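You operate a simulated robot arm through the tools that you are given. There is no shell and no other tool.

You run a simulated robot arm. Do the job below in one go: nothing can be reset, and whatever is moved stays where it is left.

TASK
Run the grip test on the brass cup at 3 bar.
Fine: cup on the test rail first, then air valve open, switch to GRIP, GOOD lamp lit.

Only the result counts: the job must be done as asked and must still hold three seconds after the hand-in. Knocking over, shifting, dropping, spilling or breaking anything else fails it.

THE ROBOT
A 6-joint arm with a two-finger parallel gripper, fixed in place. Base frame: the origin is on the floor under the middle of its stand, x ahead of it, y to its left, z up; the work surface is at about z = 72. Lengths are in cm, angles in degrees, forces in N, time in s.
With the tool pointing down near the work surface it reaches from about 28 to 64 cm from the base axis. Its first joint turns from -115.0 to 115.0 degrees. Payload 3.43 kg.
Tool frame: the origin (TCP) lies between the finger pads and is the grasp point; the fingertips stand 3.4 cm ahead of it; z points along the fingers, y is the line along which they close. Largest opening 12.8 cm; finger width 2.4, thickness 1.2; the body of the gripper, 4.8 by 13 cm, starts 9.6 cm behind the TCP.
Orientation is that of the tool frame in the base frame, as [roll, pitch, yaw] about the fixed x, y, z axes, in that order (R = Rz(yaw) Ry(pitch) Rx(roll)). With the fingers straight down and closing along the base's y, the tool's x points along the base's -x, its y along +y and its z along -z.

THE INTERFACE
- The arm moves only by the tool move_arm. Its argument "steps" is a list of rows, each an object (a shift or turn left out is 0, a gripper value left out holds the last) with "claw": the finger opening in cm, from 0 to 12.8; "delta_pos": the shift along the tool's x, y, z in cm, a list of three; "delta_rot": the turn, a rotation vector about the tool's x, y, z in degrees, a list of three. In form: [{"claw": claw, "delta_pos": [x, y, z], "delta_rot": [wx, wy, wz]}, ...]. A call has 1 to 20 rows; each row is the pose to reach, as a shift and turn from the pose commanded when the call began, along the tool's axes at that moment. Rows are played at 5 a second. More than 5 cm and 8.6 degrees between two rows, or a gripper value outside its range, and nothing of the call is played. Where a pose cannot be reached the arm comes as near as it can. A force on the tool above 40 N (or 10 N above the force at the start of the call, whichever is more), or a blocked arm, ends the call early, and 0.2 s more pass. Each finger travels about 15.3 cm/s and halts on what it meets, pressing with about 40 N; the grip force reading is that of the motor and also rises with nothing between the fingers. The clock runs only during rows and for 0.2 s after the last one: add rows that repeat a pose to give the fingers time. The reply holds the time, the measured pose of the TCP, the force on the tool along the base axes, the opening and the grip force, in the units named above and with some noise, with the torque about the TCP (base axes, N m) and any sound that the robot's microphone picked up.
- Cameras (640 x 400 px; columns grow to the right, rows downward): "scene" is fixed at [22.03, -50, 146.03]; the picture's right is [0.96, -0.29, 0.00], its down [-0.26, -0.85, -0.47] and it looks along [0.13, 0.45, -0.88] (base axes); focal length 247 px, centre (320, 200). "wrist" rides on the gripper at [7.6, -1.1, -16] in the tool frame; the picture's right is [0.15, 0.99, 0.00], its down [-0.88, 0.13, -0.46] and it looks along [-0.45, 0.07, 0.89] (tool axes); focal length 234 px, centre (320, 200). There is no depth. A picture from a camera that has moved, and an enlarged one, comes with that camera's place and axes in the base frame and with its lens.
- snapshot(camera): a new picture of that camera. It takes no simulated time.
- lift_body(by): slides the trunk up (or, below 0, down) by that many cm; the arm rides with it, the base frame stays. It gives what a move gives, with no picture.
- zoom(camera, box): a new picture of the part [left, top, right, bottom] of that camera's present view, enlarged. It takes no simulated time.
- hand_in(): hands the job in; it is judged then, once.

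Nothing tells you positions but the pictures and the camera data. Unless the task says otherwise, let go and move clear before handing in.

The tools are called after "Request:" by a JSON object that holds its "method" and its "body". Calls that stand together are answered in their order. move_arm: Moves the arm, as the interface text tells. Its arguments: {"type":"object","properties":{"steps":{"type":"array","items":{"type":"object","properties":{"claw":{"type":"number"},"delta_pos":{"type":"array","items":{"type":"number"}},"delta_rot":{"type":"array","items":{"type":"number"}}}}}},"required":["steps"]} The other tools are called the same way: lift_body (by) moves the trunk up or down; snapshot (camera) takes a picture; zoom (camera, box) takes an enlarged picture of a part of a camera's view; hand_in () hands the job in.

At the start:

```text
time: 0.0
position: [44.24, -0.97, 106.02]
orientation: [180.0, 0.1, -180.0]
contact_force: [-0.9, -0.1, -0.2]
torque: [0.0, 0.0, 0.02]
grip_width: 12.82
grasp_force: 0.1
trunk travel left (down, up): [-80.0, 19.0]
```

scene: 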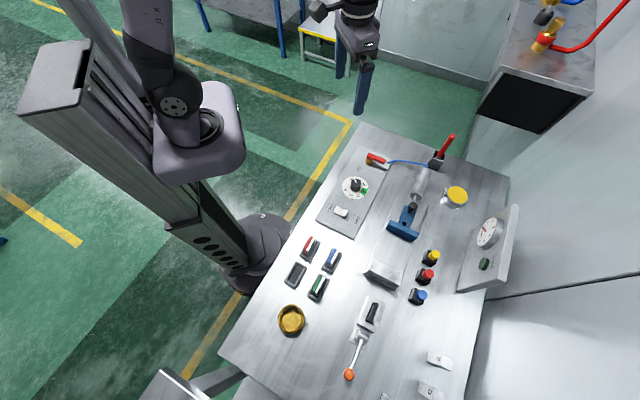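
wrist: 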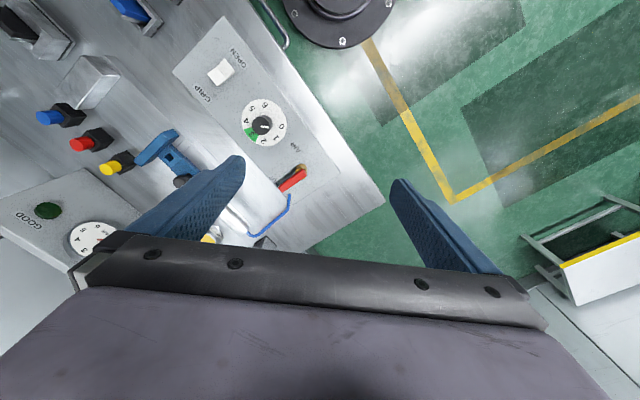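

I see a workbench with a panel (air dial and GRIP/OPEN switch), a blue clamp on a rail, a GOOD lamp with a gauge, and a brass cup at the lower left. I'll take enlarged pictures to understand the details before I move.

Request:
{"method": "zoom", "body": {"camera": "scene", "box": [310, 120, 470, 220]}}

Request:
{"method": "zoom", "body": {"camera": "scene", "box": [260, 220, 420, 320]}}

Request:
{"method": "zoom", "body": {"camera": "scene", "box": [380, 180, 540, 280]}}

Request:
{"method": "zoom", "body": {"camera": "scene", "box": [260, 290, 460, 400]}}

Request:
{"method": "zoom", "body": {"camera": "wrist", "box": [140, 0, 400, 250]}}

Request:
{"method": "zoom", "body": {"camera": "wrist", "box": [0, 80, 260, 250]}}

```text
4.00 times, centred on (390, 170) of scene
camera zoom: at [22.03, -50.0, 146.03], right [0.96, -0.29, 0.0], down [-0.26, -0.85, -0.47], along [0.13, 0.45, -0.88], focal length 989 px, centre (40, 320)
```

zoom: 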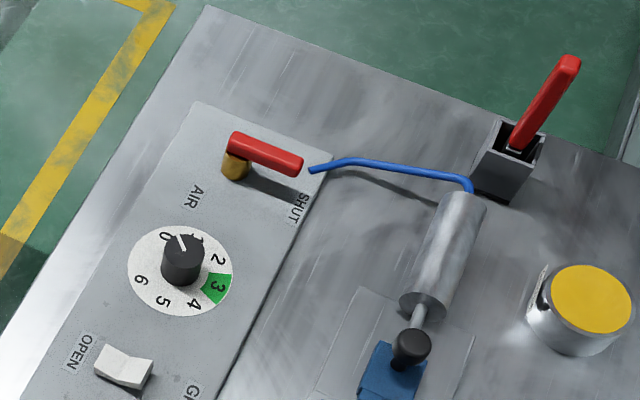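

```text
4.00 times, centred on (340, 270) of scene
camera zoom: at [22.03, -50.0, 146.03], right [0.96, -0.29, 0.0], down [-0.26, -0.85, -0.47], along [0.13, 0.45, -0.88], focal length 989 px, centre (240, -80)
```

zoom: 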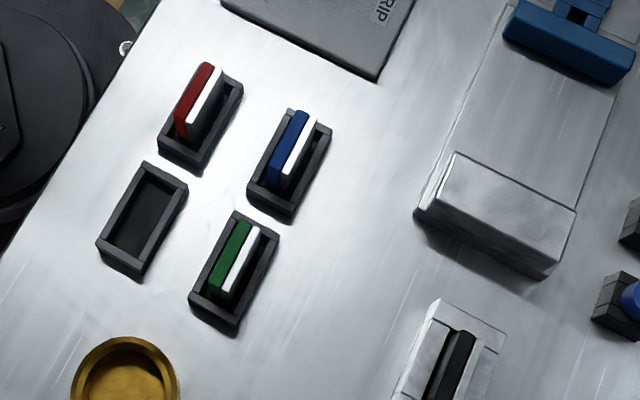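

```text
4.00 times, centred on (460, 230) of scene
camera zoom: at [22.03, -50.0, 146.03], right [0.96, -0.29, 0.0], down [-0.26, -0.85, -0.47], along [0.13, 0.45, -0.88], focal length 989 px, centre (-240, 80)
```

zoom: 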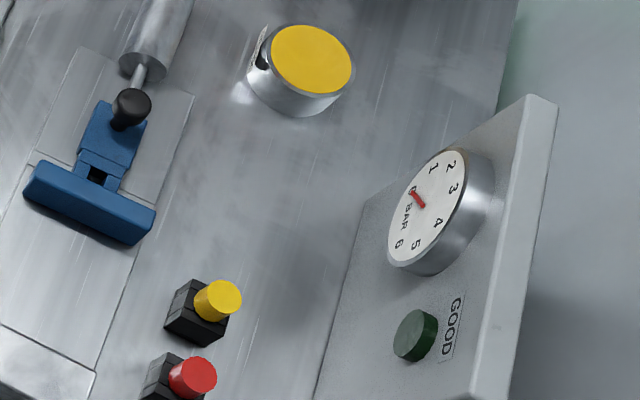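

```text
3.20 times, centred on (360, 345) of scene
camera zoom: at [22.03, -50.0, 146.03], right [0.96, -0.29, 0.0], down [-0.26, -0.85, -0.47], along [0.13, 0.45, -0.88], focal length 791 px, centre (192, -264)
```

zoom: 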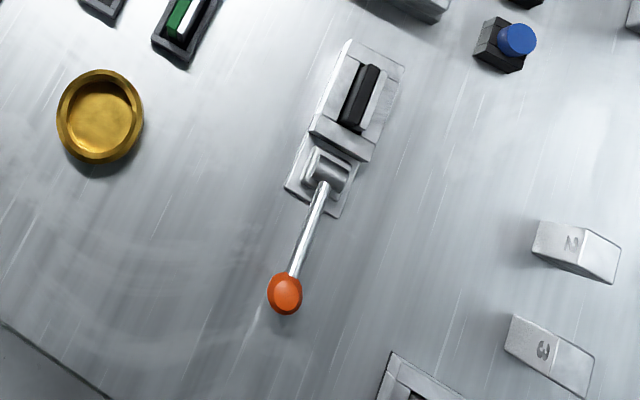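

```text
1.60 times, centred on (270, 125) of wrist
camera zoom: at [36.64, -2.15, 121.82], right [-0.15, 0.99, 0.0], down [0.88, 0.13, 0.46], along [0.45, 0.07, -0.89], focal length 375 px, centre (400, 320)
```

zoom: 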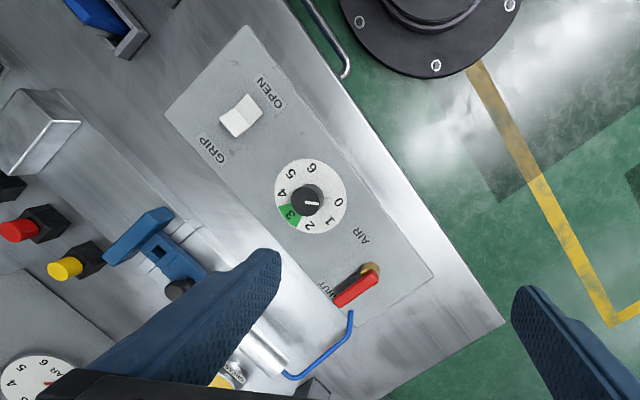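

```text
2.35 times, centred on (130, 165) of wrist
camera zoom: at [36.64, -2.15, 121.82], right [-0.15, 0.99, 0.0], down [0.88, 0.13, 0.46], along [0.45, 0.07, -0.89], focal length 551 px, centre (767, 282)
```

zoom: 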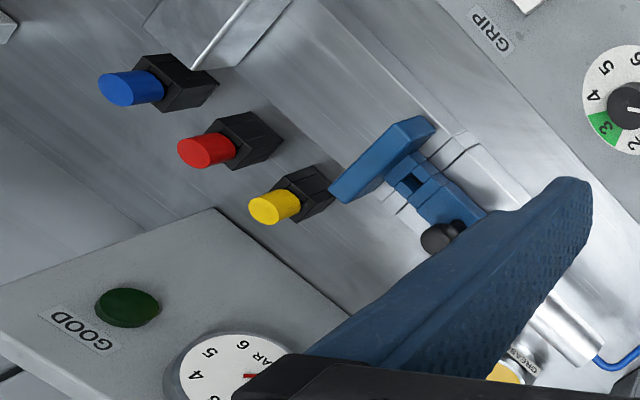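

The panel, rail and cup are all on a table turned about 45°, and I place the cup near (16, -45) with its rim around z ≈ 76. Next I move the open gripper above the cup, turned so the fingers close across the rail direction, and look with the wrist camera.

Request:
{"method": "move_arm", "body": {"steps": [{"claw": 12.8, "delta_pos": [2.37, -3.7, 0.5], "delta_rot": [0, 0, -3.75]}, {"delta_pos": [4.73, -7.4, 1.0], "delta_rot": [0, 0, -7.5]}, {"delta_pos": [7.1, -11.1, 1.5], "delta_rot": [0, 0, -11.25]}, {"delta_pos": [9.47, -14.8, 2.0], "delta_rot": [0, 0, -15]}, {"delta_pos": [11.83, -18.5, 2.5], "delta_rot": [0, 0, -18.75]}, {"delta_pos": [14.2, -22.2, 3.0], "delta_rot": [0, 0, -22.5]}, {"delta_pos": [16.57, -25.9, 3.5], "delta_rot": [0, 0, -26.25]}, {"delta_pos": [18.93, -29.6, 4.0], "delta_rot": [0, 0, -30]}, {"delta_pos": [21.3, -33.3, 4.5], "delta_rot": [0, 0, -33.75]}, {"delta_pos": [23.67, -37, 5.0], "delta_rot": [0, 0, -37.5]}, {"delta_pos": [26.03, -40.7, 5.5], "delta_rot": [0, 0, -41.25]}, {"delta_pos": [28.4, -44.4, 6.0], "delta_rot": [0, 0, -45]}, {"delta_pos": [28.4, -44.4, 6.0], "delta_rot": [0, 0, -45]}]}}

```text
time: 2.8
position: [15.92, -45.35, 100.02]
orientation: [-180.0, 0.1, -135.0]
contact_force: [-0.1, 0.1, -0.5]
torque: [0.01, 0.03, -0.01]
grip_width: 12.8
grasp_force: 0.1
trunk travel left (down, up): [-80.0, 19.0]
```

The arm reached the spot above the cup with the gripper turned as commanded. Now I look from both cameras.

Request:
{"method": "snapshot", "body": {"camera": "wrist"}}

Request:
{"method": "snapshot", "body": {"camera": "scene"}}

```text
taken
camera wrist: at [11.31, -51.62, 115.87], right [-0.8, 0.59, 0.0], down [0.53, 0.72, 0.46], along [0.27, 0.37, -0.89], focal length 234 px, centre (320, 200)
```

wrist: 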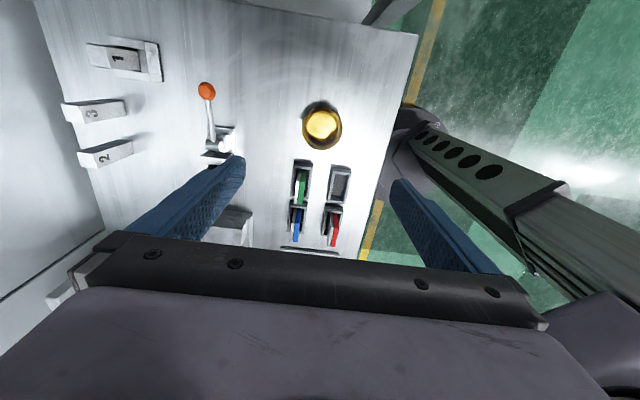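

```text
taken
```

scene: 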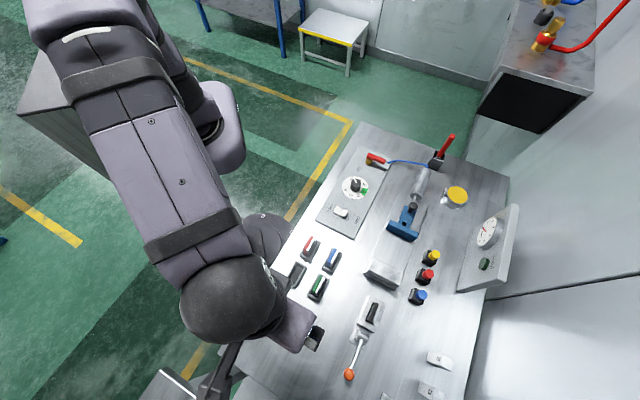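

The cup shows clearly between the fingers in the wrist view. I zoom in to measure its rim and height.

Request:
{"method": "zoom", "body": {"camera": "wrist", "box": [256, 80, 384, 160]}}

Request:
{"method": "zoom", "body": {"camera": "wrist", "box": [180, 120, 380, 245]}}

```text
5.00 times, centred on (320, 120) of wrist
camera zoom: at [11.31, -51.62, 115.87], right [-0.8, 0.59, 0.0], down [0.53, 0.72, 0.46], along [0.27, 0.37, -0.89], focal length 1171 px, centre (320, 600)
```

zoom: 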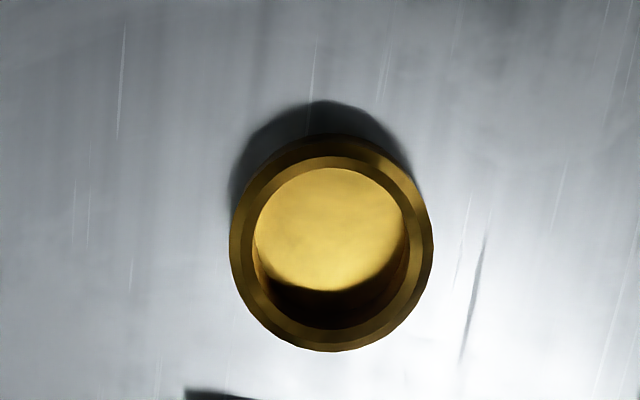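

```text
3.20 times, centred on (280, 182) of wrist
camera zoom: at [11.31, -51.62, 115.87], right [-0.8, 0.59, 0.0], down [0.53, 0.72, 0.46], along [0.27, 0.37, -0.89], focal length 749 px, centre (448, 256)
```

zoom: 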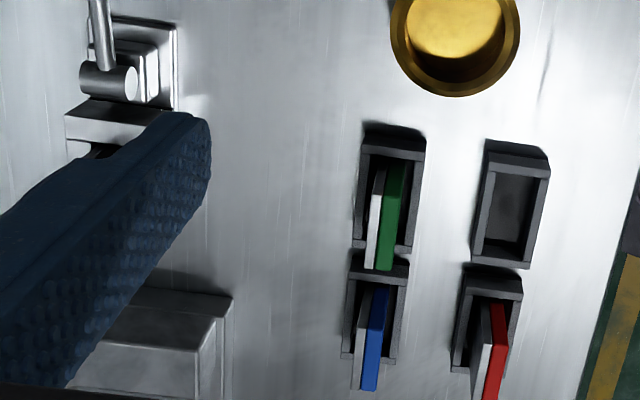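

The cup is about 6.9 cm across with its centre near (15.6, -45.3). Before grasping it, I check the rail, jaw, valve and switch more closely in the scene camera.

Request:
{"method": "zoom", "body": {"camera": "scene", "box": [364, 190, 444, 240]}}

Request:
{"method": "zoom", "body": {"camera": "scene", "box": [352, 235, 432, 285]}}

Request:
{"method": "zoom", "body": {"camera": "scene", "box": [350, 140, 430, 190]}}

Request:
{"method": "zoom", "body": {"camera": "scene", "box": [316, 186, 396, 236]}}

Request:
{"method": "zoom", "body": {"camera": "scene", "box": [316, 160, 396, 210]}}

```text
8.00 times, centred on (404, 215) of scene
camera zoom: at [22.03, -50.0, 146.03], right [0.96, -0.29, 0.0], down [-0.26, -0.85, -0.47], along [0.13, 0.45, -0.88], focal length 1979 px, centre (-352, 80)
```

zoom: 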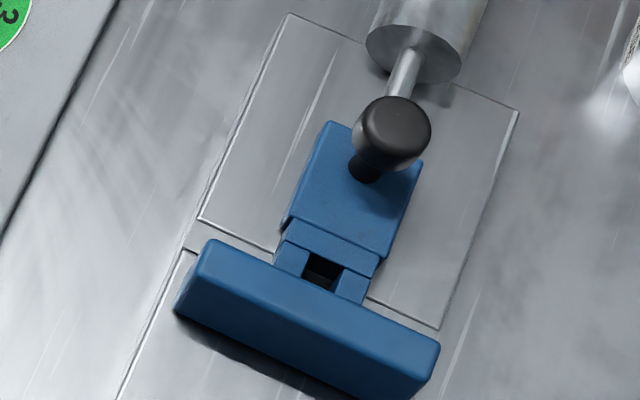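

```text
8.00 times, centred on (392, 260) of scene
camera zoom: at [22.03, -50.0, 146.03], right [0.96, -0.29, 0.0], down [-0.26, -0.85, -0.47], along [0.13, 0.45, -0.88], focal length 1979 px, centre (-256, -280)
```

zoom: 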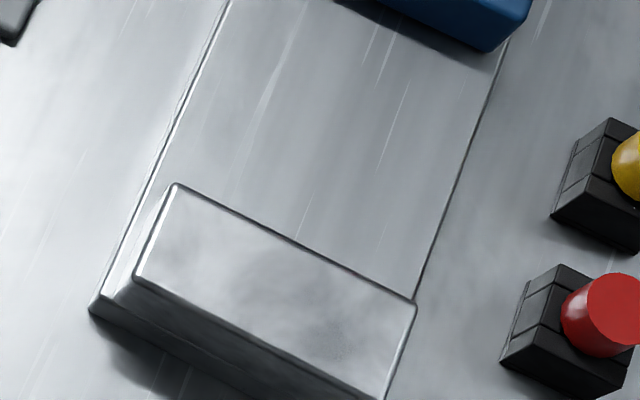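

```text
8.00 times, centred on (390, 165) of scene
camera zoom: at [22.03, -50.0, 146.03], right [0.96, -0.29, 0.0], down [-0.26, -0.85, -0.47], along [0.13, 0.45, -0.88], focal length 1979 px, centre (-240, 480)
```

zoom: 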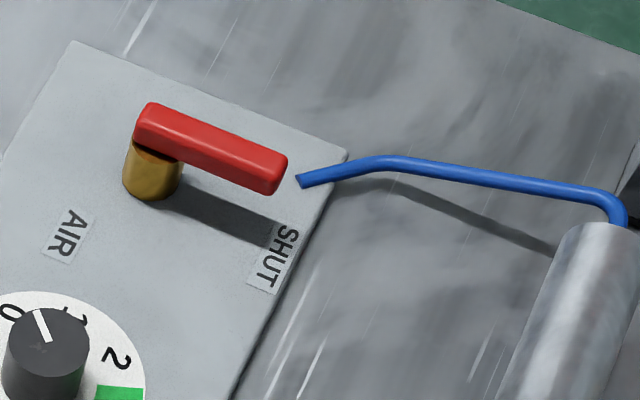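

```text
8.00 times, centred on (356, 211) of scene
camera zoom: at [22.03, -50.0, 146.03], right [0.96, -0.29, 0.0], down [-0.26, -0.85, -0.47], along [0.13, 0.45, -0.88], focal length 1979 px, centre (32, 112)
```

zoom: 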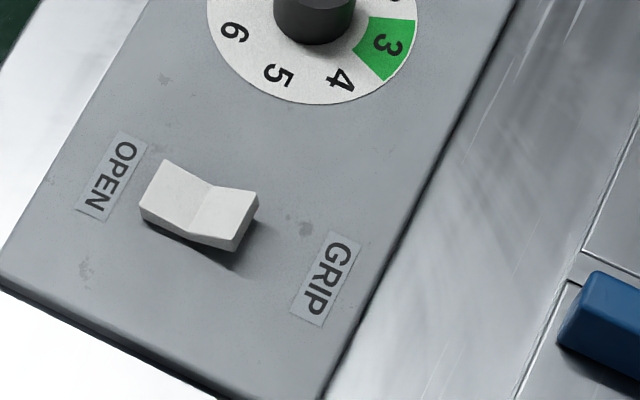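

```text
8.00 times, centred on (356, 185) of scene
camera zoom: at [22.03, -50.0, 146.03], right [0.96, -0.29, 0.0], down [-0.26, -0.85, -0.47], along [0.13, 0.45, -0.88], focal length 1979 px, centre (32, 320)
```

zoom: 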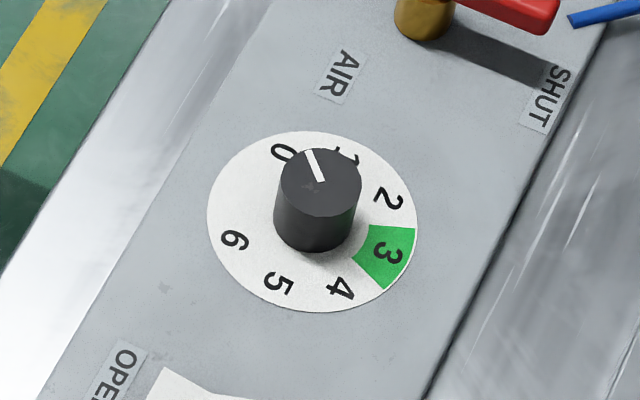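

The rail runs at about 45° between the steel stop block and the blue jaw, with roughly an 11 cm gap centred near (49, -36.5). The dial reads 0 and must turn about 135° clockwise, and the valve lever points at SHUT. Now I go down toward the cup and check alignment on the way.

Request:
{"method": "move_arm", "body": {"steps": [{"claw": 12.8, "delta_pos": [0.1, 0.2, 4]}, {"delta_pos": [0.15, 0.25, 8]}, {"delta_pos": [0.15, 0.25, 12]}, {"delta_pos": [0.15, 0.25, 16]}, {"delta_pos": [0.15, 0.25, 16]}]}}

Request:
{"method": "snapshot", "body": {"camera": "wrist"}}

Request:
{"method": "snapshot", "body": {"camera": "scene"}}

```text
time: 4.0
position: [15.64, -45.19, 84.06]
orientation: [179.9, 0.0, -135.0]
contact_force: [-0.1, 0.6, 0.7]
torque: [0.05, -0.02, 0.0]
grip_width: 12.81
grasp_force: 0.1
trunk travel left (down, up): [-80.0, 19.0]
```

```text
taken
camera wrist: at [11.04, -51.49, 99.86], right [-0.8, 0.6, 0.0], down [0.53, 0.71, 0.46], along [0.27, 0.37, -0.89], focal length 234 px, centre (320, 200)
```

wrist: 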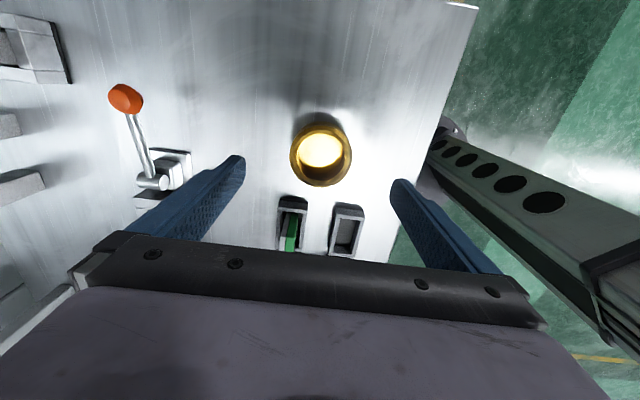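

```text
taken
```

scene: 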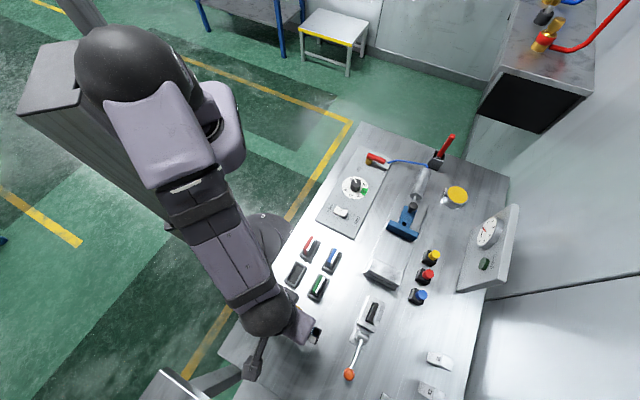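

The cup sits well between the fingers. I zoom in once more to pin down its centre and height.

Request:
{"method": "zoom", "body": {"camera": "wrist", "box": [272, 105, 368, 165]}}

Request:
{"method": "zoom", "body": {"camera": "wrist", "box": [256, 130, 384, 210]}}

```text
6.67 times, centred on (320, 135) of wrist
camera zoom: at [11.04, -51.49, 99.86], right [-0.8, 0.6, 0.0], down [0.53, 0.71, 0.46], along [0.27, 0.37, -0.89], focal length 1561 px, centre (320, 633)
```

zoom: 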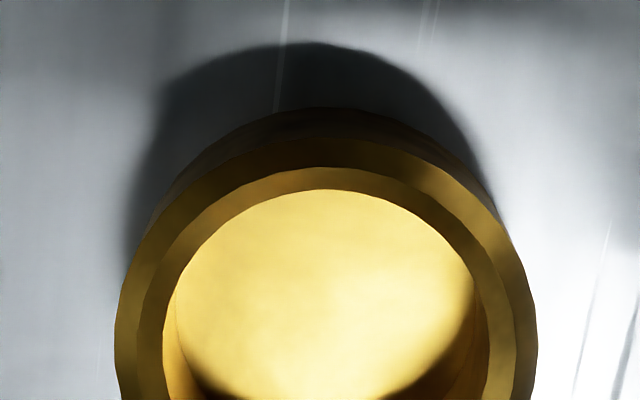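

```text
5.00 times, centred on (320, 170) of wrist
camera zoom: at [11.04, -51.49, 99.86], right [-0.8, 0.6, 0.0], down [0.53, 0.71, 0.46], along [0.27, 0.37, -0.89], focal length 1171 px, centre (320, 350)
```

zoom: 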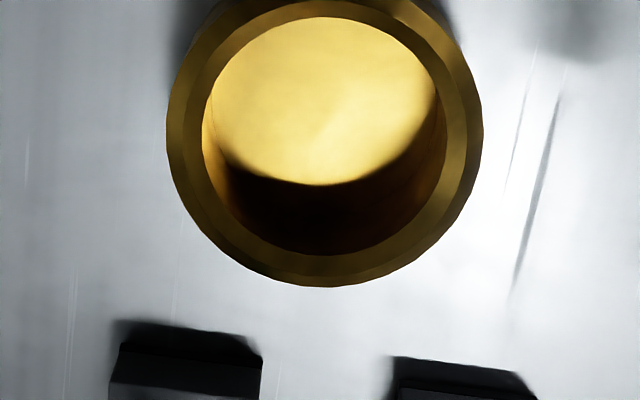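

The cup is about 3 cm tall and 7 cm wide, centred within a millimetre or two of the tool. I lower the fingers around it to about 0.7 cm above the table and close.

Request:
{"method": "move_arm", "body": {"steps": [{"claw": 12.8, "delta_pos": [0.05, 0, 3]}, {"delta_pos": [0.1, -0.02, 5.5]}, {"delta_pos": [0.1, -0.02, 7]}, {"delta_pos": [0.1, -0.02, 7.9]}, {"delta_pos": [0.1, -0.02, 7.9]}]}}

```text
time: 5.2
position: [15.53, -45.58, 75.97]
orientation: [-180.0, 0.0, -135.0]
contact_force: [0.4, -0.8, -1.0]
torque: [0.04, -0.01, -0.01]
grip_width: 12.83
grasp_force: 0.1
trunk travel left (down, up): [-80.0, 19.0]
```

Request:
{"method": "snapshot", "body": {"camera": "wrist"}}

Request:
{"method": "zoom", "body": {"camera": "scene", "box": [240, 270, 368, 350]}}

```text
taken
camera wrist: at [10.95, -51.62, 91.9], right [-0.8, 0.6, 0.0], down [0.53, 0.71, 0.46], along [0.27, 0.37, -0.89], focal length 234 px, centre (320, 200)
```

wrist: 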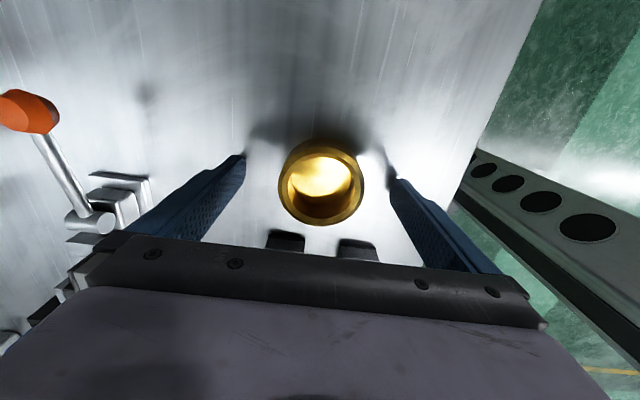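

```text
5.00 times, centred on (304, 310) of scene
camera zoom: at [22.03, -50.0, 146.03], right [0.96, -0.29, 0.0], down [-0.26, -0.85, -0.47], along [0.13, 0.45, -0.88], focal length 1237 px, centre (400, -350)
```

zoom: 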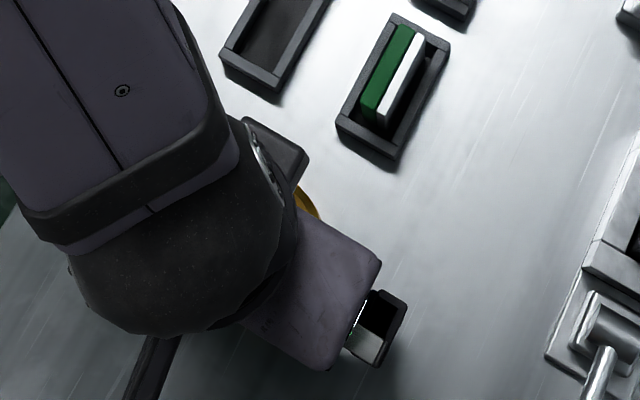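

The fingers stand on both sides of the cup with room to spare. I close them and give them time to settle.

Request:
{"method": "move_arm", "body": {"steps": [{"claw": 10, "delta_pos": [-0.1, 0, 0]}, {"claw": 8.5, "delta_pos": [-0.1, 0, 0]}, {"claw": 7.5, "delta_pos": [-0.1, 0, 0]}, {"claw": 6.5, "delta_pos": [-0.1, 0, 0]}, {"claw": 5.5, "delta_pos": [-0.1, 0, 0]}, {"claw": 5.5, "delta_pos": [-0.1, 0, 0]}]}}

```text
time: 6.6
position: [15.66, -45.36, 76.05]
orientation: [-180.0, 0.0, -135.0]
contact_force: [-0.2, 0.1, -0.3]
torque: [0.11, 0.03, -0.02]
grip_width: 6.81
grasp_force: 39.8
trunk travel left (down, up): [-80.0, 19.0]
```

The fingers hold the cup at 6.8 cm with a full grip force. I lift it straight up and look.

Request:
{"method": "move_arm", "body": {"steps": [{"claw": 5.5, "delta_pos": [0, 0, -1.5]}, {"delta_pos": [0, 0, -4]}, {"delta_pos": [0, 0, -8]}, {"delta_pos": [0, 0, -12]}, {"delta_pos": [0, 0, -16]}, {"delta_pos": [0, 0, -16]}]}}

Request:
{"method": "snapshot", "body": {"camera": "wrist"}}

Request:
{"method": "snapshot", "body": {"camera": "scene"}}

```text
time: 8.0
position: [15.45, -45.42, 91.93]
orientation: [180.0, 0.0, -135.0]
contact_force: [-0.2, 1.1, -0.4]
torque: [0.02, 0.04, 0.02]
grip_width: 5.49
grasp_force: 0.1
trunk travel left (down, up): [-80.0, 19.0]
```

```text
taken
camera wrist: at [10.91, -51.58, 107.86], right [-0.8, 0.6, 0.0], down [0.53, 0.71, 0.46], along [0.27, 0.37, -0.89], focal length 234 px, centre (320, 200)
```

wrist: 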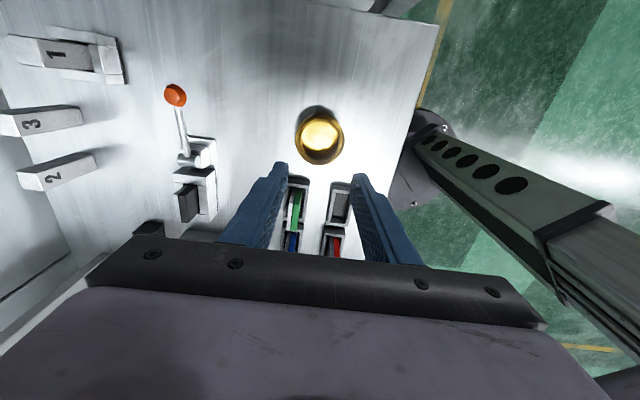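

```text
taken
```

scene: 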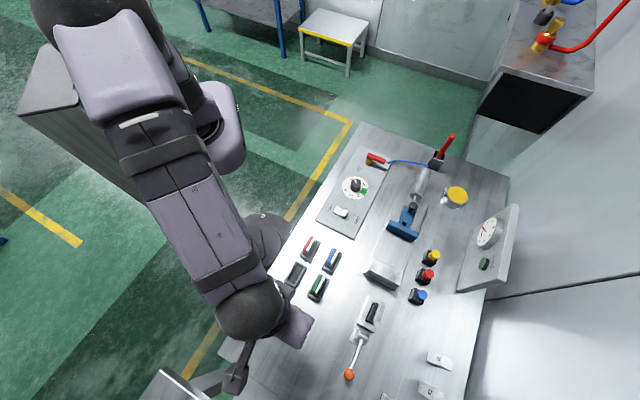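

The cup slipped out and stayed on the table; the opening fell to 5.5 cm during the lift. I zoom in to see where it now stands and how the grip missed.

Request:
{"method": "zoom", "body": {"camera": "wrist", "box": [272, 98, 368, 158]}}

Request:
{"method": "zoom", "body": {"camera": "wrist", "box": [200, 140, 440, 290]}}

```text
6.67 times, centred on (320, 128) of wrist
camera zoom: at [10.91, -51.58, 107.86], right [-0.8, 0.6, 0.0], down [0.53, 0.71, 0.46], along [0.27, 0.37, -0.89], focal length 1561 px, centre (320, 680)
```

zoom: 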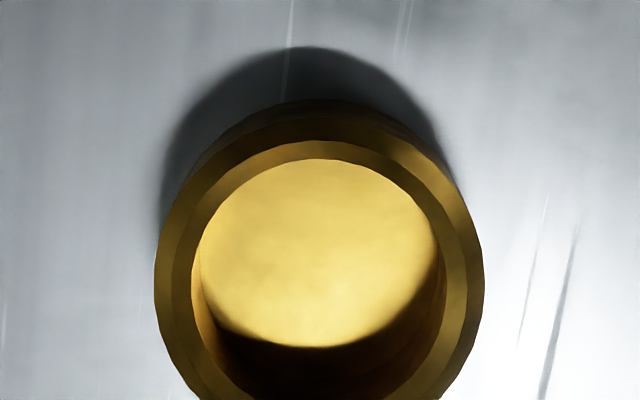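

```text
2.67 times, centred on (320, 215) of wrist
camera zoom: at [10.91, -51.58, 107.86], right [-0.8, 0.6, 0.0], down [0.53, 0.71, 0.46], along [0.27, 0.37, -0.89], focal length 624 px, centre (320, 160)
```

zoom: 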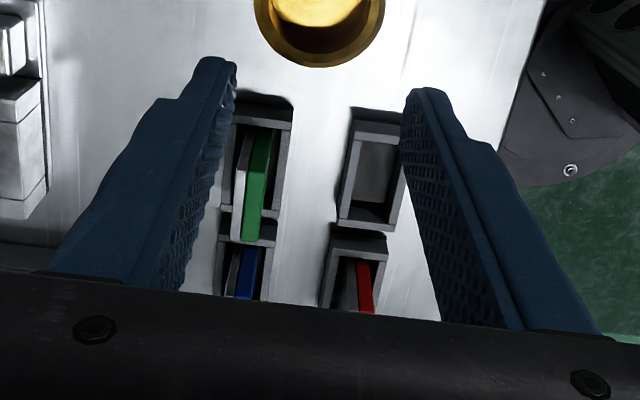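

The cup is still upright and centred under the tool, so it slid out vertically rather than sideways. I'll take it again a little lower, close fully, and lift slowly while watching the opening.

Request:
{"method": "move_arm", "body": {"steps": [{"claw": 9.5, "delta_pos": [0.1, 0, 0]}, {"claw": 9.5, "delta_pos": [0.1, 0, 4]}, {"delta_pos": [0.1, 0, 8]}, {"delta_pos": [0.1, 0, 12]}, {"delta_pos": [0.1, 0, 14.5]}, {"delta_pos": [0.1, 0, 15.6]}, {"delta_pos": [0.1, 0, 16.2]}, {"delta_pos": [0.1, 0, 16.2]}]}}

Request:
{"method": "snapshot", "body": {"camera": "wrist"}}

```text
time: 9.8
position: [15.58, -45.47, 75.77]
orientation: [180.0, 0.0, -135.0]
contact_force: [0.2, -0.9, 1.0]
torque: [0.01, 0.02, 0.01]
grip_width: 9.51
grasp_force: 0.0
trunk travel left (down, up): [-80.0, 19.0]
```

```text
taken
camera wrist: at [10.92, -51.61, 91.69], right [-0.8, 0.6, 0.0], down [0.53, 0.72, 0.46], along [0.27, 0.37, -0.89], focal length 234 px, centre (320, 200)
```

wrist: 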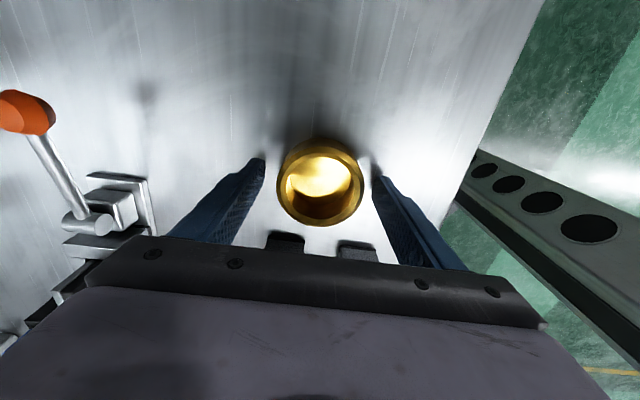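

The fingers are around the cup again. I zoom in to see how the fingertips sit against its height before closing.

Request:
{"method": "zoom", "body": {"camera": "wrist", "box": [224, 120, 416, 240]}}

Request:
{"method": "move_arm", "body": {"steps": [{"claw": 8.0}, {"claw": 7.2}, {"claw": 6.2}, {"claw": 4.5}, {"claw": 4.5}, {"claw": 4.5}]}}

Request:
{"method": "zoom", "body": {"camera": "wrist", "box": [224, 120, 416, 240]}}

```text
3.33 times, centred on (320, 180) of wrist
camera zoom: at [10.92, -51.61, 91.69], right [-0.8, 0.6, 0.0], down [0.53, 0.72, 0.46], along [0.27, 0.37, -0.89], focal length 781 px, centre (320, 267)
```

zoom: 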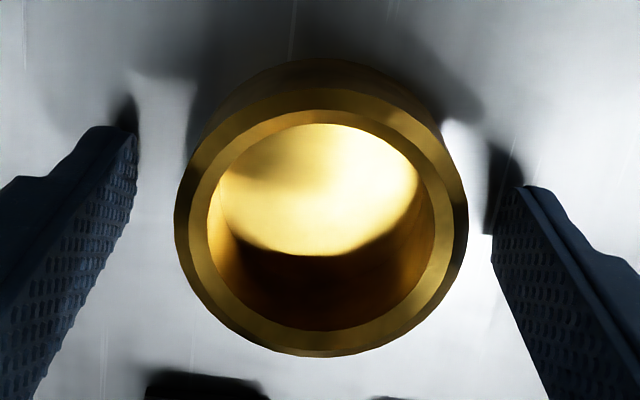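

```text
time: 11.2
position: [15.55, -45.5, 75.8]
orientation: [180.0, 0.0, -135.0]
contact_force: [0.2, 1.1, 0.2]
torque: [0.02, 0.03, 0.01]
grip_width: 6.79
grasp_force: 40.5
trunk travel left (down, up): [-80.0, 19.0]
```

```text
3.33 times, centred on (320, 180) of wrist
camera zoom: at [10.92, -51.6, 91.69], right [-0.8, 0.6, 0.0], down [0.53, 0.71, 0.46], along [0.27, 0.37, -0.89], focal length 781 px, centre (320, 267)
```

zoom: 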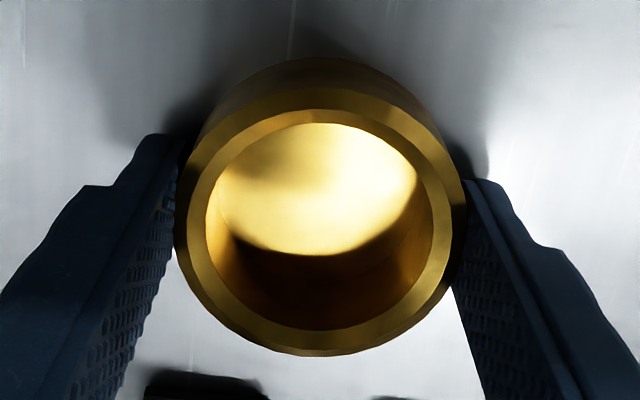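

The pads are fully against the cup, holding at 6.8 cm. Now I lift very slowly in small steps.

Request:
{"method": "move_arm", "body": {"steps": [{"claw": 4.5, "delta_pos": [0, 0, -0.1]}, {"delta_pos": [0, 0, -0.2]}, {"delta_pos": [0, 0, -0.3]}, {"delta_pos": [0, 0, -0.4]}, {"delta_pos": [0, 0, -0.5]}, {"delta_pos": [0, 0, -0.6]}, {"delta_pos": [0, 0, -0.7]}, {"delta_pos": [0, 0, -0.8]}, {"delta_pos": [0, 0, -0.8]}]}}

Request:
{"method": "zoom", "body": {"camera": "wrist", "box": [224, 120, 416, 240]}}

```text
time: 13.2
position: [15.61, -45.49, 76.6]
orientation: [-179.9, 0.1, -135.0]
contact_force: [0.0, 0.1, -2.6]
torque: [-0.01, 0.0, 0.03]
grip_width: 6.81
grasp_force: 39.5
trunk travel left (down, up): [-80.0, 19.0]
```

```text
3.33 times, centred on (320, 180) of wrist
camera zoom: at [10.92, -51.63, 92.52], right [-0.8, 0.6, 0.0], down [0.53, 0.71, 0.46], along [0.27, 0.37, -0.89], focal length 781 px, centre (320, 267)
```

zoom: 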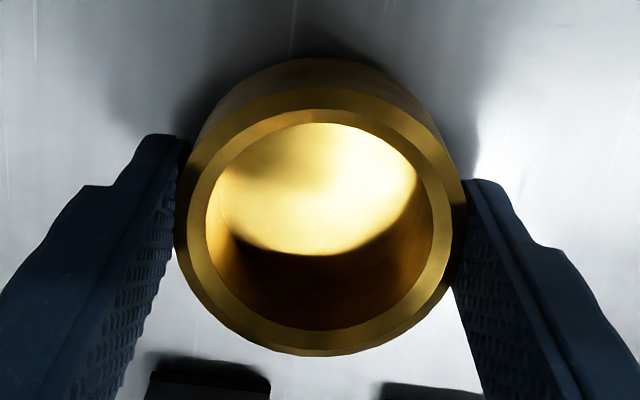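

The cup is now rising with the fingers, and the tool feels its weight of about 2.6 N. I keep lifting gently.

Request:
{"method": "move_arm", "body": {"steps": [{"claw": 4.5, "delta_pos": [0, 0, -0.4]}, {"delta_pos": [0, 0, -0.9]}, {"delta_pos": [0, 0, -1.5]}, {"delta_pos": [0, 0, -2.2]}, {"delta_pos": [0, 0, -3.0]}, {"delta_pos": [0, 0, -3.8]}, {"delta_pos": [0, 0, -4.6]}, {"delta_pos": [0, 0, -5.4]}, {"delta_pos": [0, 0, -6.2]}, {"delta_pos": [0, 0, -7.0]}, {"delta_pos": [0, 0, -7.8]}, {"delta_pos": [0, 0, -8.6]}, {"delta_pos": [0, 0, -9.2]}, {"delta_pos": [0, 0, -9.6]}, {"delta_pos": [0, 0, -9.8]}, {"delta_pos": [0, 0, -9.8]}]}}

Request:
{"method": "snapshot", "body": {"camera": "wrist"}}

```text
time: 16.6
position: [15.52, -45.38, 86.39]
orientation: [180.0, 0.0, -135.0]
contact_force: [-0.5, -0.5, -2.6]
torque: [-0.01, -0.03, -0.01]
grip_width: 6.79
grasp_force: 40.0
trunk travel left (down, up): [-80.0, 19.0]
```

```text
taken
camera wrist: at [10.95, -51.57, 102.3], right [-0.8, 0.6, 0.0], down [0.53, 0.71, 0.46], along [0.27, 0.37, -0.89], focal length 234 px, centre (320, 200)
```

wrist: 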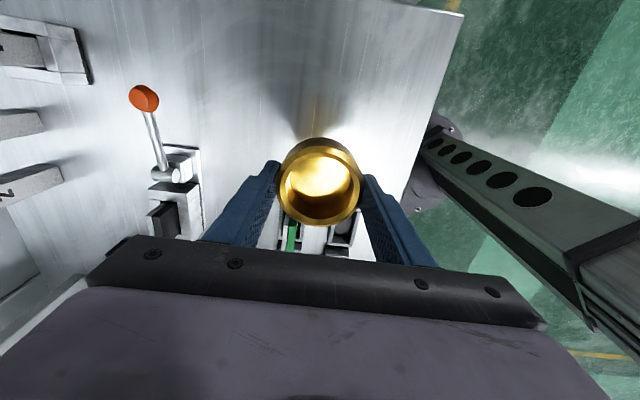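

The cup is held firmly at 86 cm. I carry it gently over to the rail, staying well above everything on the table.

Request:
{"method": "move_arm", "body": {"steps": [{"claw": 4.5, "delta_pos": [-0.46, -0.27, -0.06]}, {"delta_pos": [-1.39, -0.8, -0.19]}, {"delta_pos": [-2.78, -1.59, -0.38]}, {"delta_pos": [-4.63, -2.66, -0.63]}, {"delta_pos": [-6.48, -3.72, -0.88]}, {"delta_pos": [-8.33, -4.78, -1.13]}, {"delta_pos": [-10.18, -5.84, -1.38]}, {"delta_pos": [-12.03, -6.91, -1.63]}, {"delta_pos": [-13.88, -7.97, -1.88]}, {"delta_pos": [-15.73, -9.03, -2.13]}, {"delta_pos": [-17.58, -10.09, -2.38]}, {"delta_pos": [-19.43, -11.16, -2.63]}, {"delta_pos": [-21.28, -12.22, -2.88]}, {"delta_pos": [-23.13, -13.28, -3.13]}, {"delta_pos": [-24.98, -14.34, -3.38]}, {"delta_pos": [-26.83, -15.41, -3.63]}, {"delta_pos": [-28.21, -16.2, -3.81]}, {"delta_pos": [-29.14, -16.73, -3.94]}, {"delta_pos": [-29.6, -17, -4]}, {"delta_pos": [-29.6, -17, -4]}]}}

Request:
{"method": "snapshot", "body": {"camera": "wrist"}}

Request:
{"method": "snapshot", "body": {"camera": "scene"}}

```text
time: 20.8
position: [48.44, -36.42, 90.38]
orientation: [179.9, -0.1, -135.0]
contact_force: [-0.2, -0.2, -3.1]
torque: [-0.07, 0.04, 0.03]
grip_width: 6.78
grasp_force: 39.6
trunk travel left (down, up): [-80.0, 19.0]
```

```text
taken
camera wrist: at [43.84, -42.71, 106.29], right [-0.8, 0.6, 0.0], down [0.53, 0.71, 0.46], along [0.27, 0.37, -0.89], focal length 234 px, centre (320, 200)
```

wrist: 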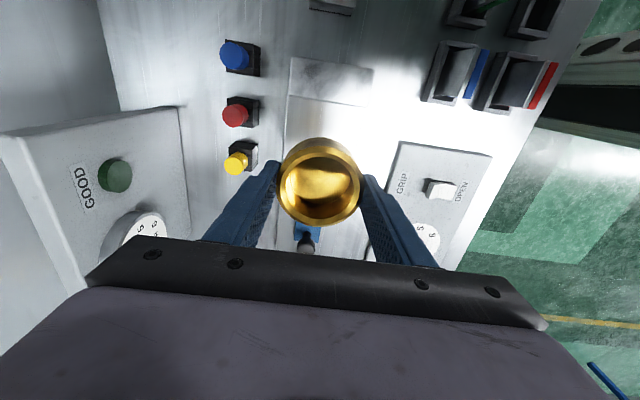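

```text
taken
```

scene: 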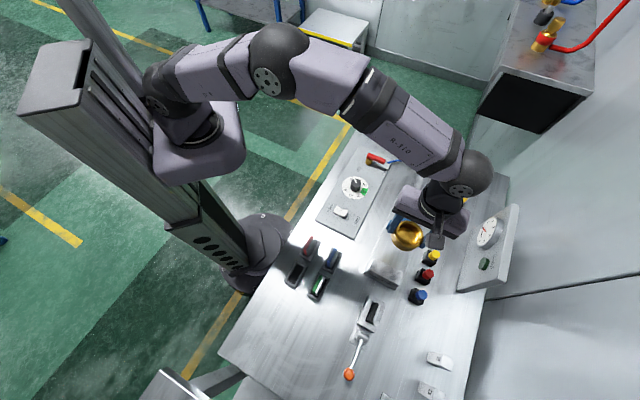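

The cup hangs over the rail; the stop block is at the top of the wrist view and the blue jaw at the bottom. I zoom in to fix the block, rail edges and jaw in place.

Request:
{"method": "zoom", "body": {"camera": "wrist", "box": [240, 40, 432, 160]}}

Request:
{"method": "zoom", "body": {"camera": "wrist", "box": [240, 140, 432, 260]}}

Request:
{"method": "zoom", "body": {"camera": "scene", "box": [352, 200, 448, 290]}}

```text
3.33 times, centred on (336, 100) of wrist
camera zoom: at [43.84, -42.71, 106.29], right [-0.8, 0.6, 0.0], down [0.53, 0.71, 0.46], along [0.27, 0.37, -0.89], focal length 781 px, centre (267, 533)
```

zoom: 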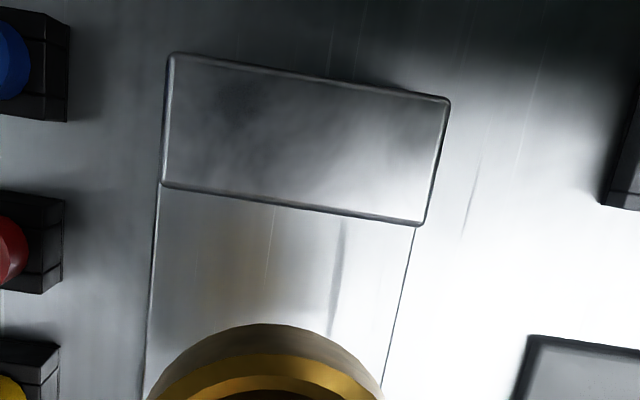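

```text
3.33 times, centred on (336, 200) of wrist
camera zoom: at [43.84, -42.71, 106.29], right [-0.8, 0.6, 0.0], down [0.53, 0.71, 0.46], along [0.27, 0.37, -0.89], focal length 781 px, centre (267, 200)
```

zoom: 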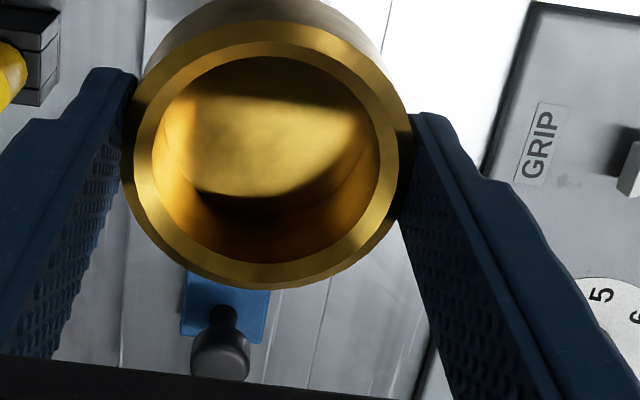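

```text
4.44 times, centred on (400, 245) of scene
camera zoom: at [22.03, -50.0, 146.03], right [0.96, -0.29, 0.0], down [-0.26, -0.85, -0.47], along [0.13, 0.45, -0.88], focal length 1099 px, centre (-36, 0)
```

zoom: 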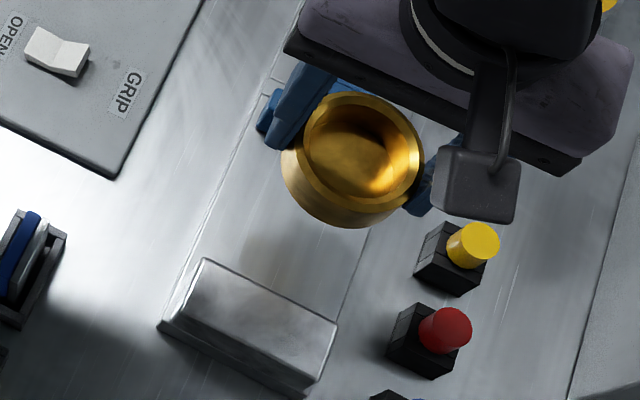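

The block top is near z = 78 with its face 5 cm behind the cup centre, the rail is centred under the cup, and the jaw stands clear on the other side. I lower the cup gently straight down.

Request:
{"method": "move_arm", "body": {"steps": [{"claw": 4.5, "delta_pos": [0, 0, 0.3]}, {"delta_pos": [0, 0, 0.9]}, {"delta_pos": [0, 0, 1.7]}, {"delta_pos": [0, 0, 2.7]}, {"delta_pos": [0, 0, 3.7]}, {"delta_pos": [0, 0, 4.7]}, {"delta_pos": [0, 0, 5.7]}, {"delta_pos": [0, 0, 6.7]}, {"delta_pos": [0, 0, 7.7]}, {"delta_pos": [0, 0, 8.7]}, {"delta_pos": [0, 0, 9.7]}, {"delta_pos": [0, 0, 10.5]}, {"delta_pos": [0, 0, 11.2]}, {"delta_pos": [0, 0, 11.8]}, {"delta_pos": [0, 0, 12.2]}, {"delta_pos": [0, 0, 12.4]}, {"delta_pos": [0, 0, 12.4]}]}}

Request:
{"method": "snapshot", "body": {"camera": "wrist"}}

Request:
{"method": "zoom", "body": {"camera": "scene", "box": [352, 200, 448, 290]}}

```text
time: 24.4
position: [48.49, -36.47, 78.53]
orientation: [-179.6, 0.0, -135.0]
contact_force: [-0.4, 1.7, 22.8]
torque: [0.55, 0.7, -0.01]
grip_width: 6.78
grasp_force: 39.9
trunk travel left (down, up): [-80.0, 19.0]
```

```text
taken
camera wrist: at [43.77, -42.64, 94.3], right [-0.8, 0.6, -0.01], down [0.53, 0.72, 0.46], along [0.28, 0.36, -0.89], focal length 234 px, centre (320, 200)
```

wrist: 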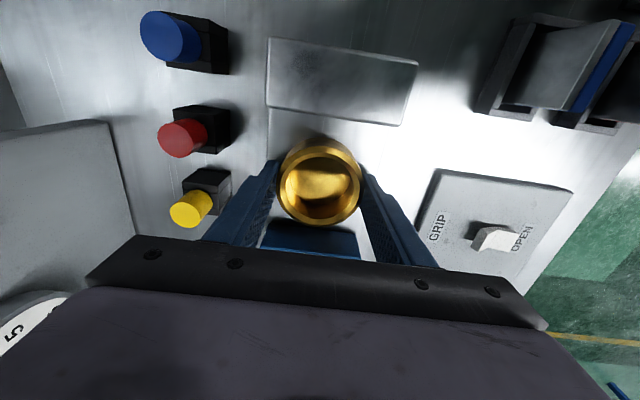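

```text
4.44 times, centred on (400, 245) of scene
camera zoom: at [22.03, -50.0, 146.03], right [0.96, -0.29, 0.0], down [-0.26, -0.85, -0.47], along [0.13, 0.45, -0.88], focal length 1099 px, centre (-36, 0)
```

zoom: 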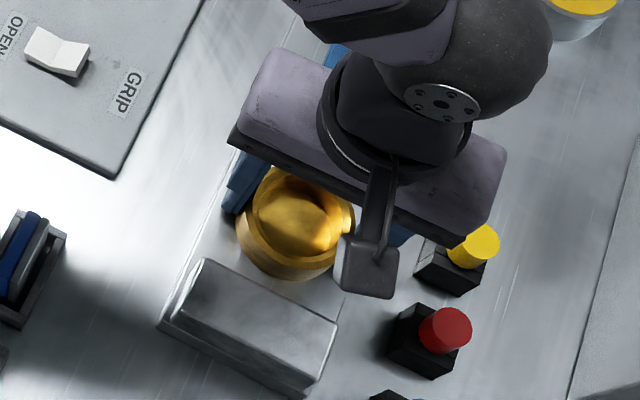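

The tool now feels 23 N upward at z ≈ 78.4, so the rail top is higher than I thought (about 74.7) and the cup has touched down. I back off slightly to relieve the force before letting go.

Request:
{"method": "move_arm", "body": {"steps": [{"claw": 4.5, "delta_pos": [0, 0, -0.15]}, {"delta_pos": [0, 0, -0.3]}, {"delta_pos": [0, 0, -0.3]}]}}

Request:
{"method": "zoom", "body": {"camera": "wrist", "box": [240, 120, 432, 240]}}

```text
time: 25.2
position: [48.48, -36.41, 78.4]
orientation: [-179.8, 0.0, -135.0]
contact_force: [3.4, -3.6, 14.1]
torque: [-0.14, -0.09, -0.05]
grip_width: 6.8
grasp_force: 40.2
trunk travel left (down, up): [-80.0, 19.0]
```

```text
3.33 times, centred on (336, 180) of wrist
camera zoom: at [43.81, -42.68, 94.28], right [-0.8, 0.6, 0.0], down [0.53, 0.72, 0.46], along [0.27, 0.36, -0.89], focal length 781 px, centre (267, 267)
```

zoom: 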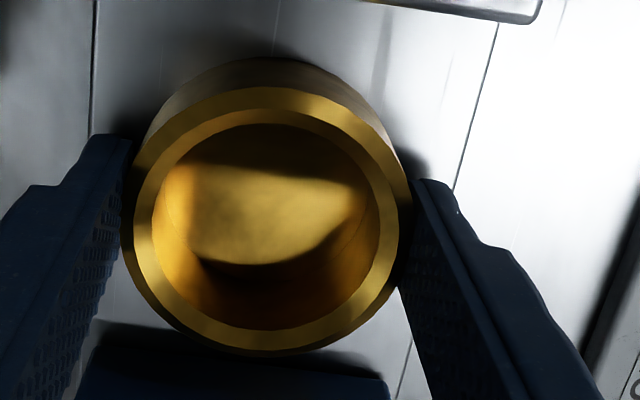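

The load is dropping (14 N). I raise a touch more so the cup just rests on the rail, then open the fingers moderately.

Request:
{"method": "move_arm", "body": {"steps": [{"claw": 4.5, "delta_pos": [0, 0, -0.1]}, {"delta_pos": [0, 0, -0.15]}, {"delta_pos": [0, 0, -0.15]}]}}

```text
time: 26.0
position: [48.32, -36.51, 78.45]
orientation: [179.9, 0.0, -134.9]
contact_force: [2.4, -1.9, 4.7]
torque: [-0.25, -0.24, -0.02]
grip_width: 6.8
grasp_force: 39.6
trunk travel left (down, up): [-80.0, 19.0]
```

The contact force is down to about 5 N, so the cup is resting on the rail. Now I open the fingers gradually.

Request:
{"method": "move_arm", "body": {"steps": [{"claw": 6.9}, {"claw": 7.2}, {"claw": 7.8}, {"claw": 8.6}, {"claw": 9.2}, {"claw": 9.2}]}}

Request:
{"method": "snapshot", "body": {"camera": "wrist"}}

Request:
{"method": "zoom", "body": {"camera": "wrist", "box": [240, 120, 432, 240]}}

```text
time: 27.4
position: [48.52, -36.56, 78.38]
orientation: [-180.0, 0.0, -134.9]
contact_force: [0.4, 0.6, -0.6]
torque: [-0.01, 0.0, -0.03]
grip_width: 9.18
grasp_force: 0.0
trunk travel left (down, up): [-80.0, 19.0]
```

```text
taken
camera wrist: at [43.85, -42.67, 94.36], right [-0.8, 0.6, 0.0], down [0.53, 0.71, 0.46], along [0.27, 0.37, -0.89], focal length 234 px, centre (320, 200)
```

wrist: 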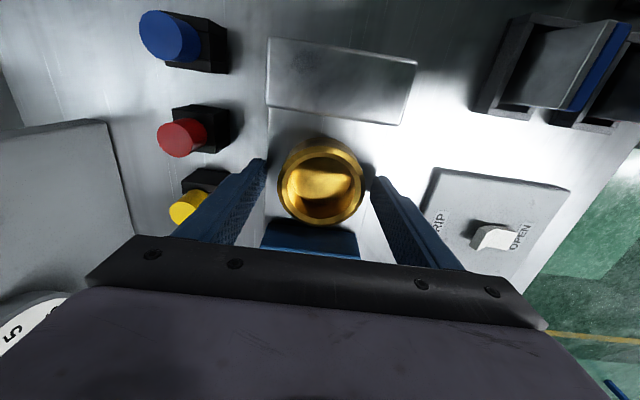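

```text
3.33 times, centred on (336, 180) of wrist
camera zoom: at [43.85, -42.67, 94.36], right [-0.8, 0.6, 0.0], down [0.53, 0.71, 0.46], along [0.27, 0.37, -0.89], focal length 781 px, centre (267, 267)
```

zoom: 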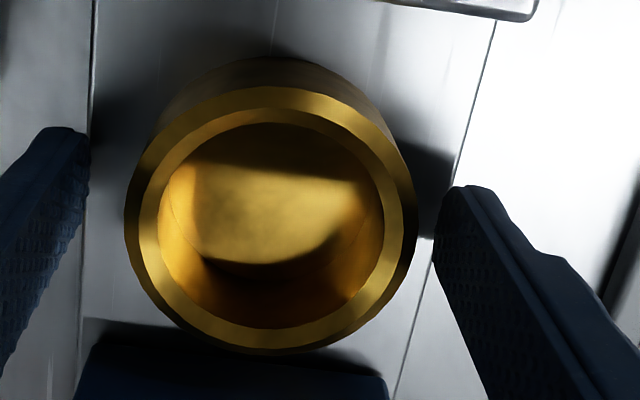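

The cup stands on the rail between block and jaw, and the fingers are free of it. I rise straight up, then move over the pressure dial.

Request:
{"method": "move_arm", "body": {"steps": [{"claw": 9.2, "delta_pos": [0, 0, -1]}, {"delta_pos": [0, 0, -3]}, {"delta_pos": [0, 0, -6]}, {"delta_pos": [0, 0, -10]}, {"delta_pos": [0, 0, -14]}, {"delta_pos": [-2.5, 3.2, -14], "delta_rot": [0, 0, -4]}, {"delta_pos": [-5, 6.35, -14], "delta_rot": [0, 0, -8]}, {"delta_pos": [-7.5, 9.5, -14], "delta_rot": [0, 0, -12]}, {"delta_pos": [-10, 12.7, -14], "delta_rot": [0, 0, -16]}, {"delta_pos": [-12.5, 15.9, -14], "delta_rot": [0, 0, -20]}, {"delta_pos": [-15, 19.05, -14], "delta_rot": [0, 0, -20]}, {"delta_pos": [-15, 19.05, -14], "delta_rot": [0, 0, -20]}]}}

Request:
{"method": "snapshot", "body": {"camera": "wrist"}}

Request:
{"method": "snapshot", "body": {"camera": "scene"}}

```text
time: 30.0
position: [45.57, -12.35, 92.45]
orientation: [-180.0, 0.0, -115.1]
contact_force: [-0.1, -0.4, 0.6]
torque: [0.02, 0.03, 0.0]
grip_width: 9.22
grasp_force: 0.0
trunk travel left (down, up): [-80.0, 19.0]
```

```text
taken
camera wrist: at [43.3, -19.73, 108.34], right [-0.96, 0.29, 0.0], down [0.25, 0.85, 0.46], along [0.13, 0.44, -0.89], focal length 234 px, centre (320, 200)
```

wrist: 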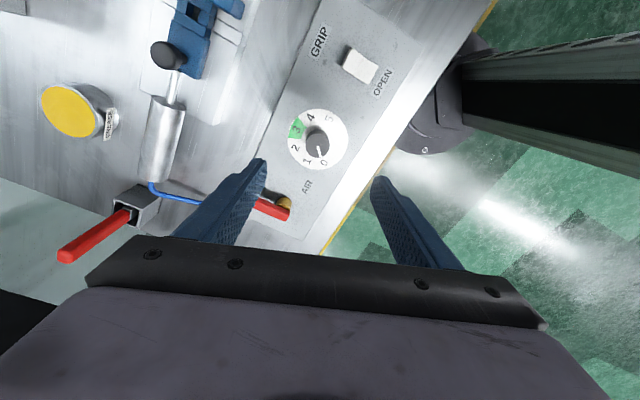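

```text
taken
```

scene: 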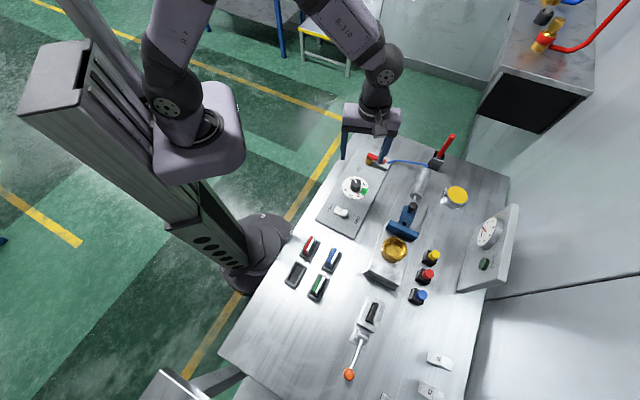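

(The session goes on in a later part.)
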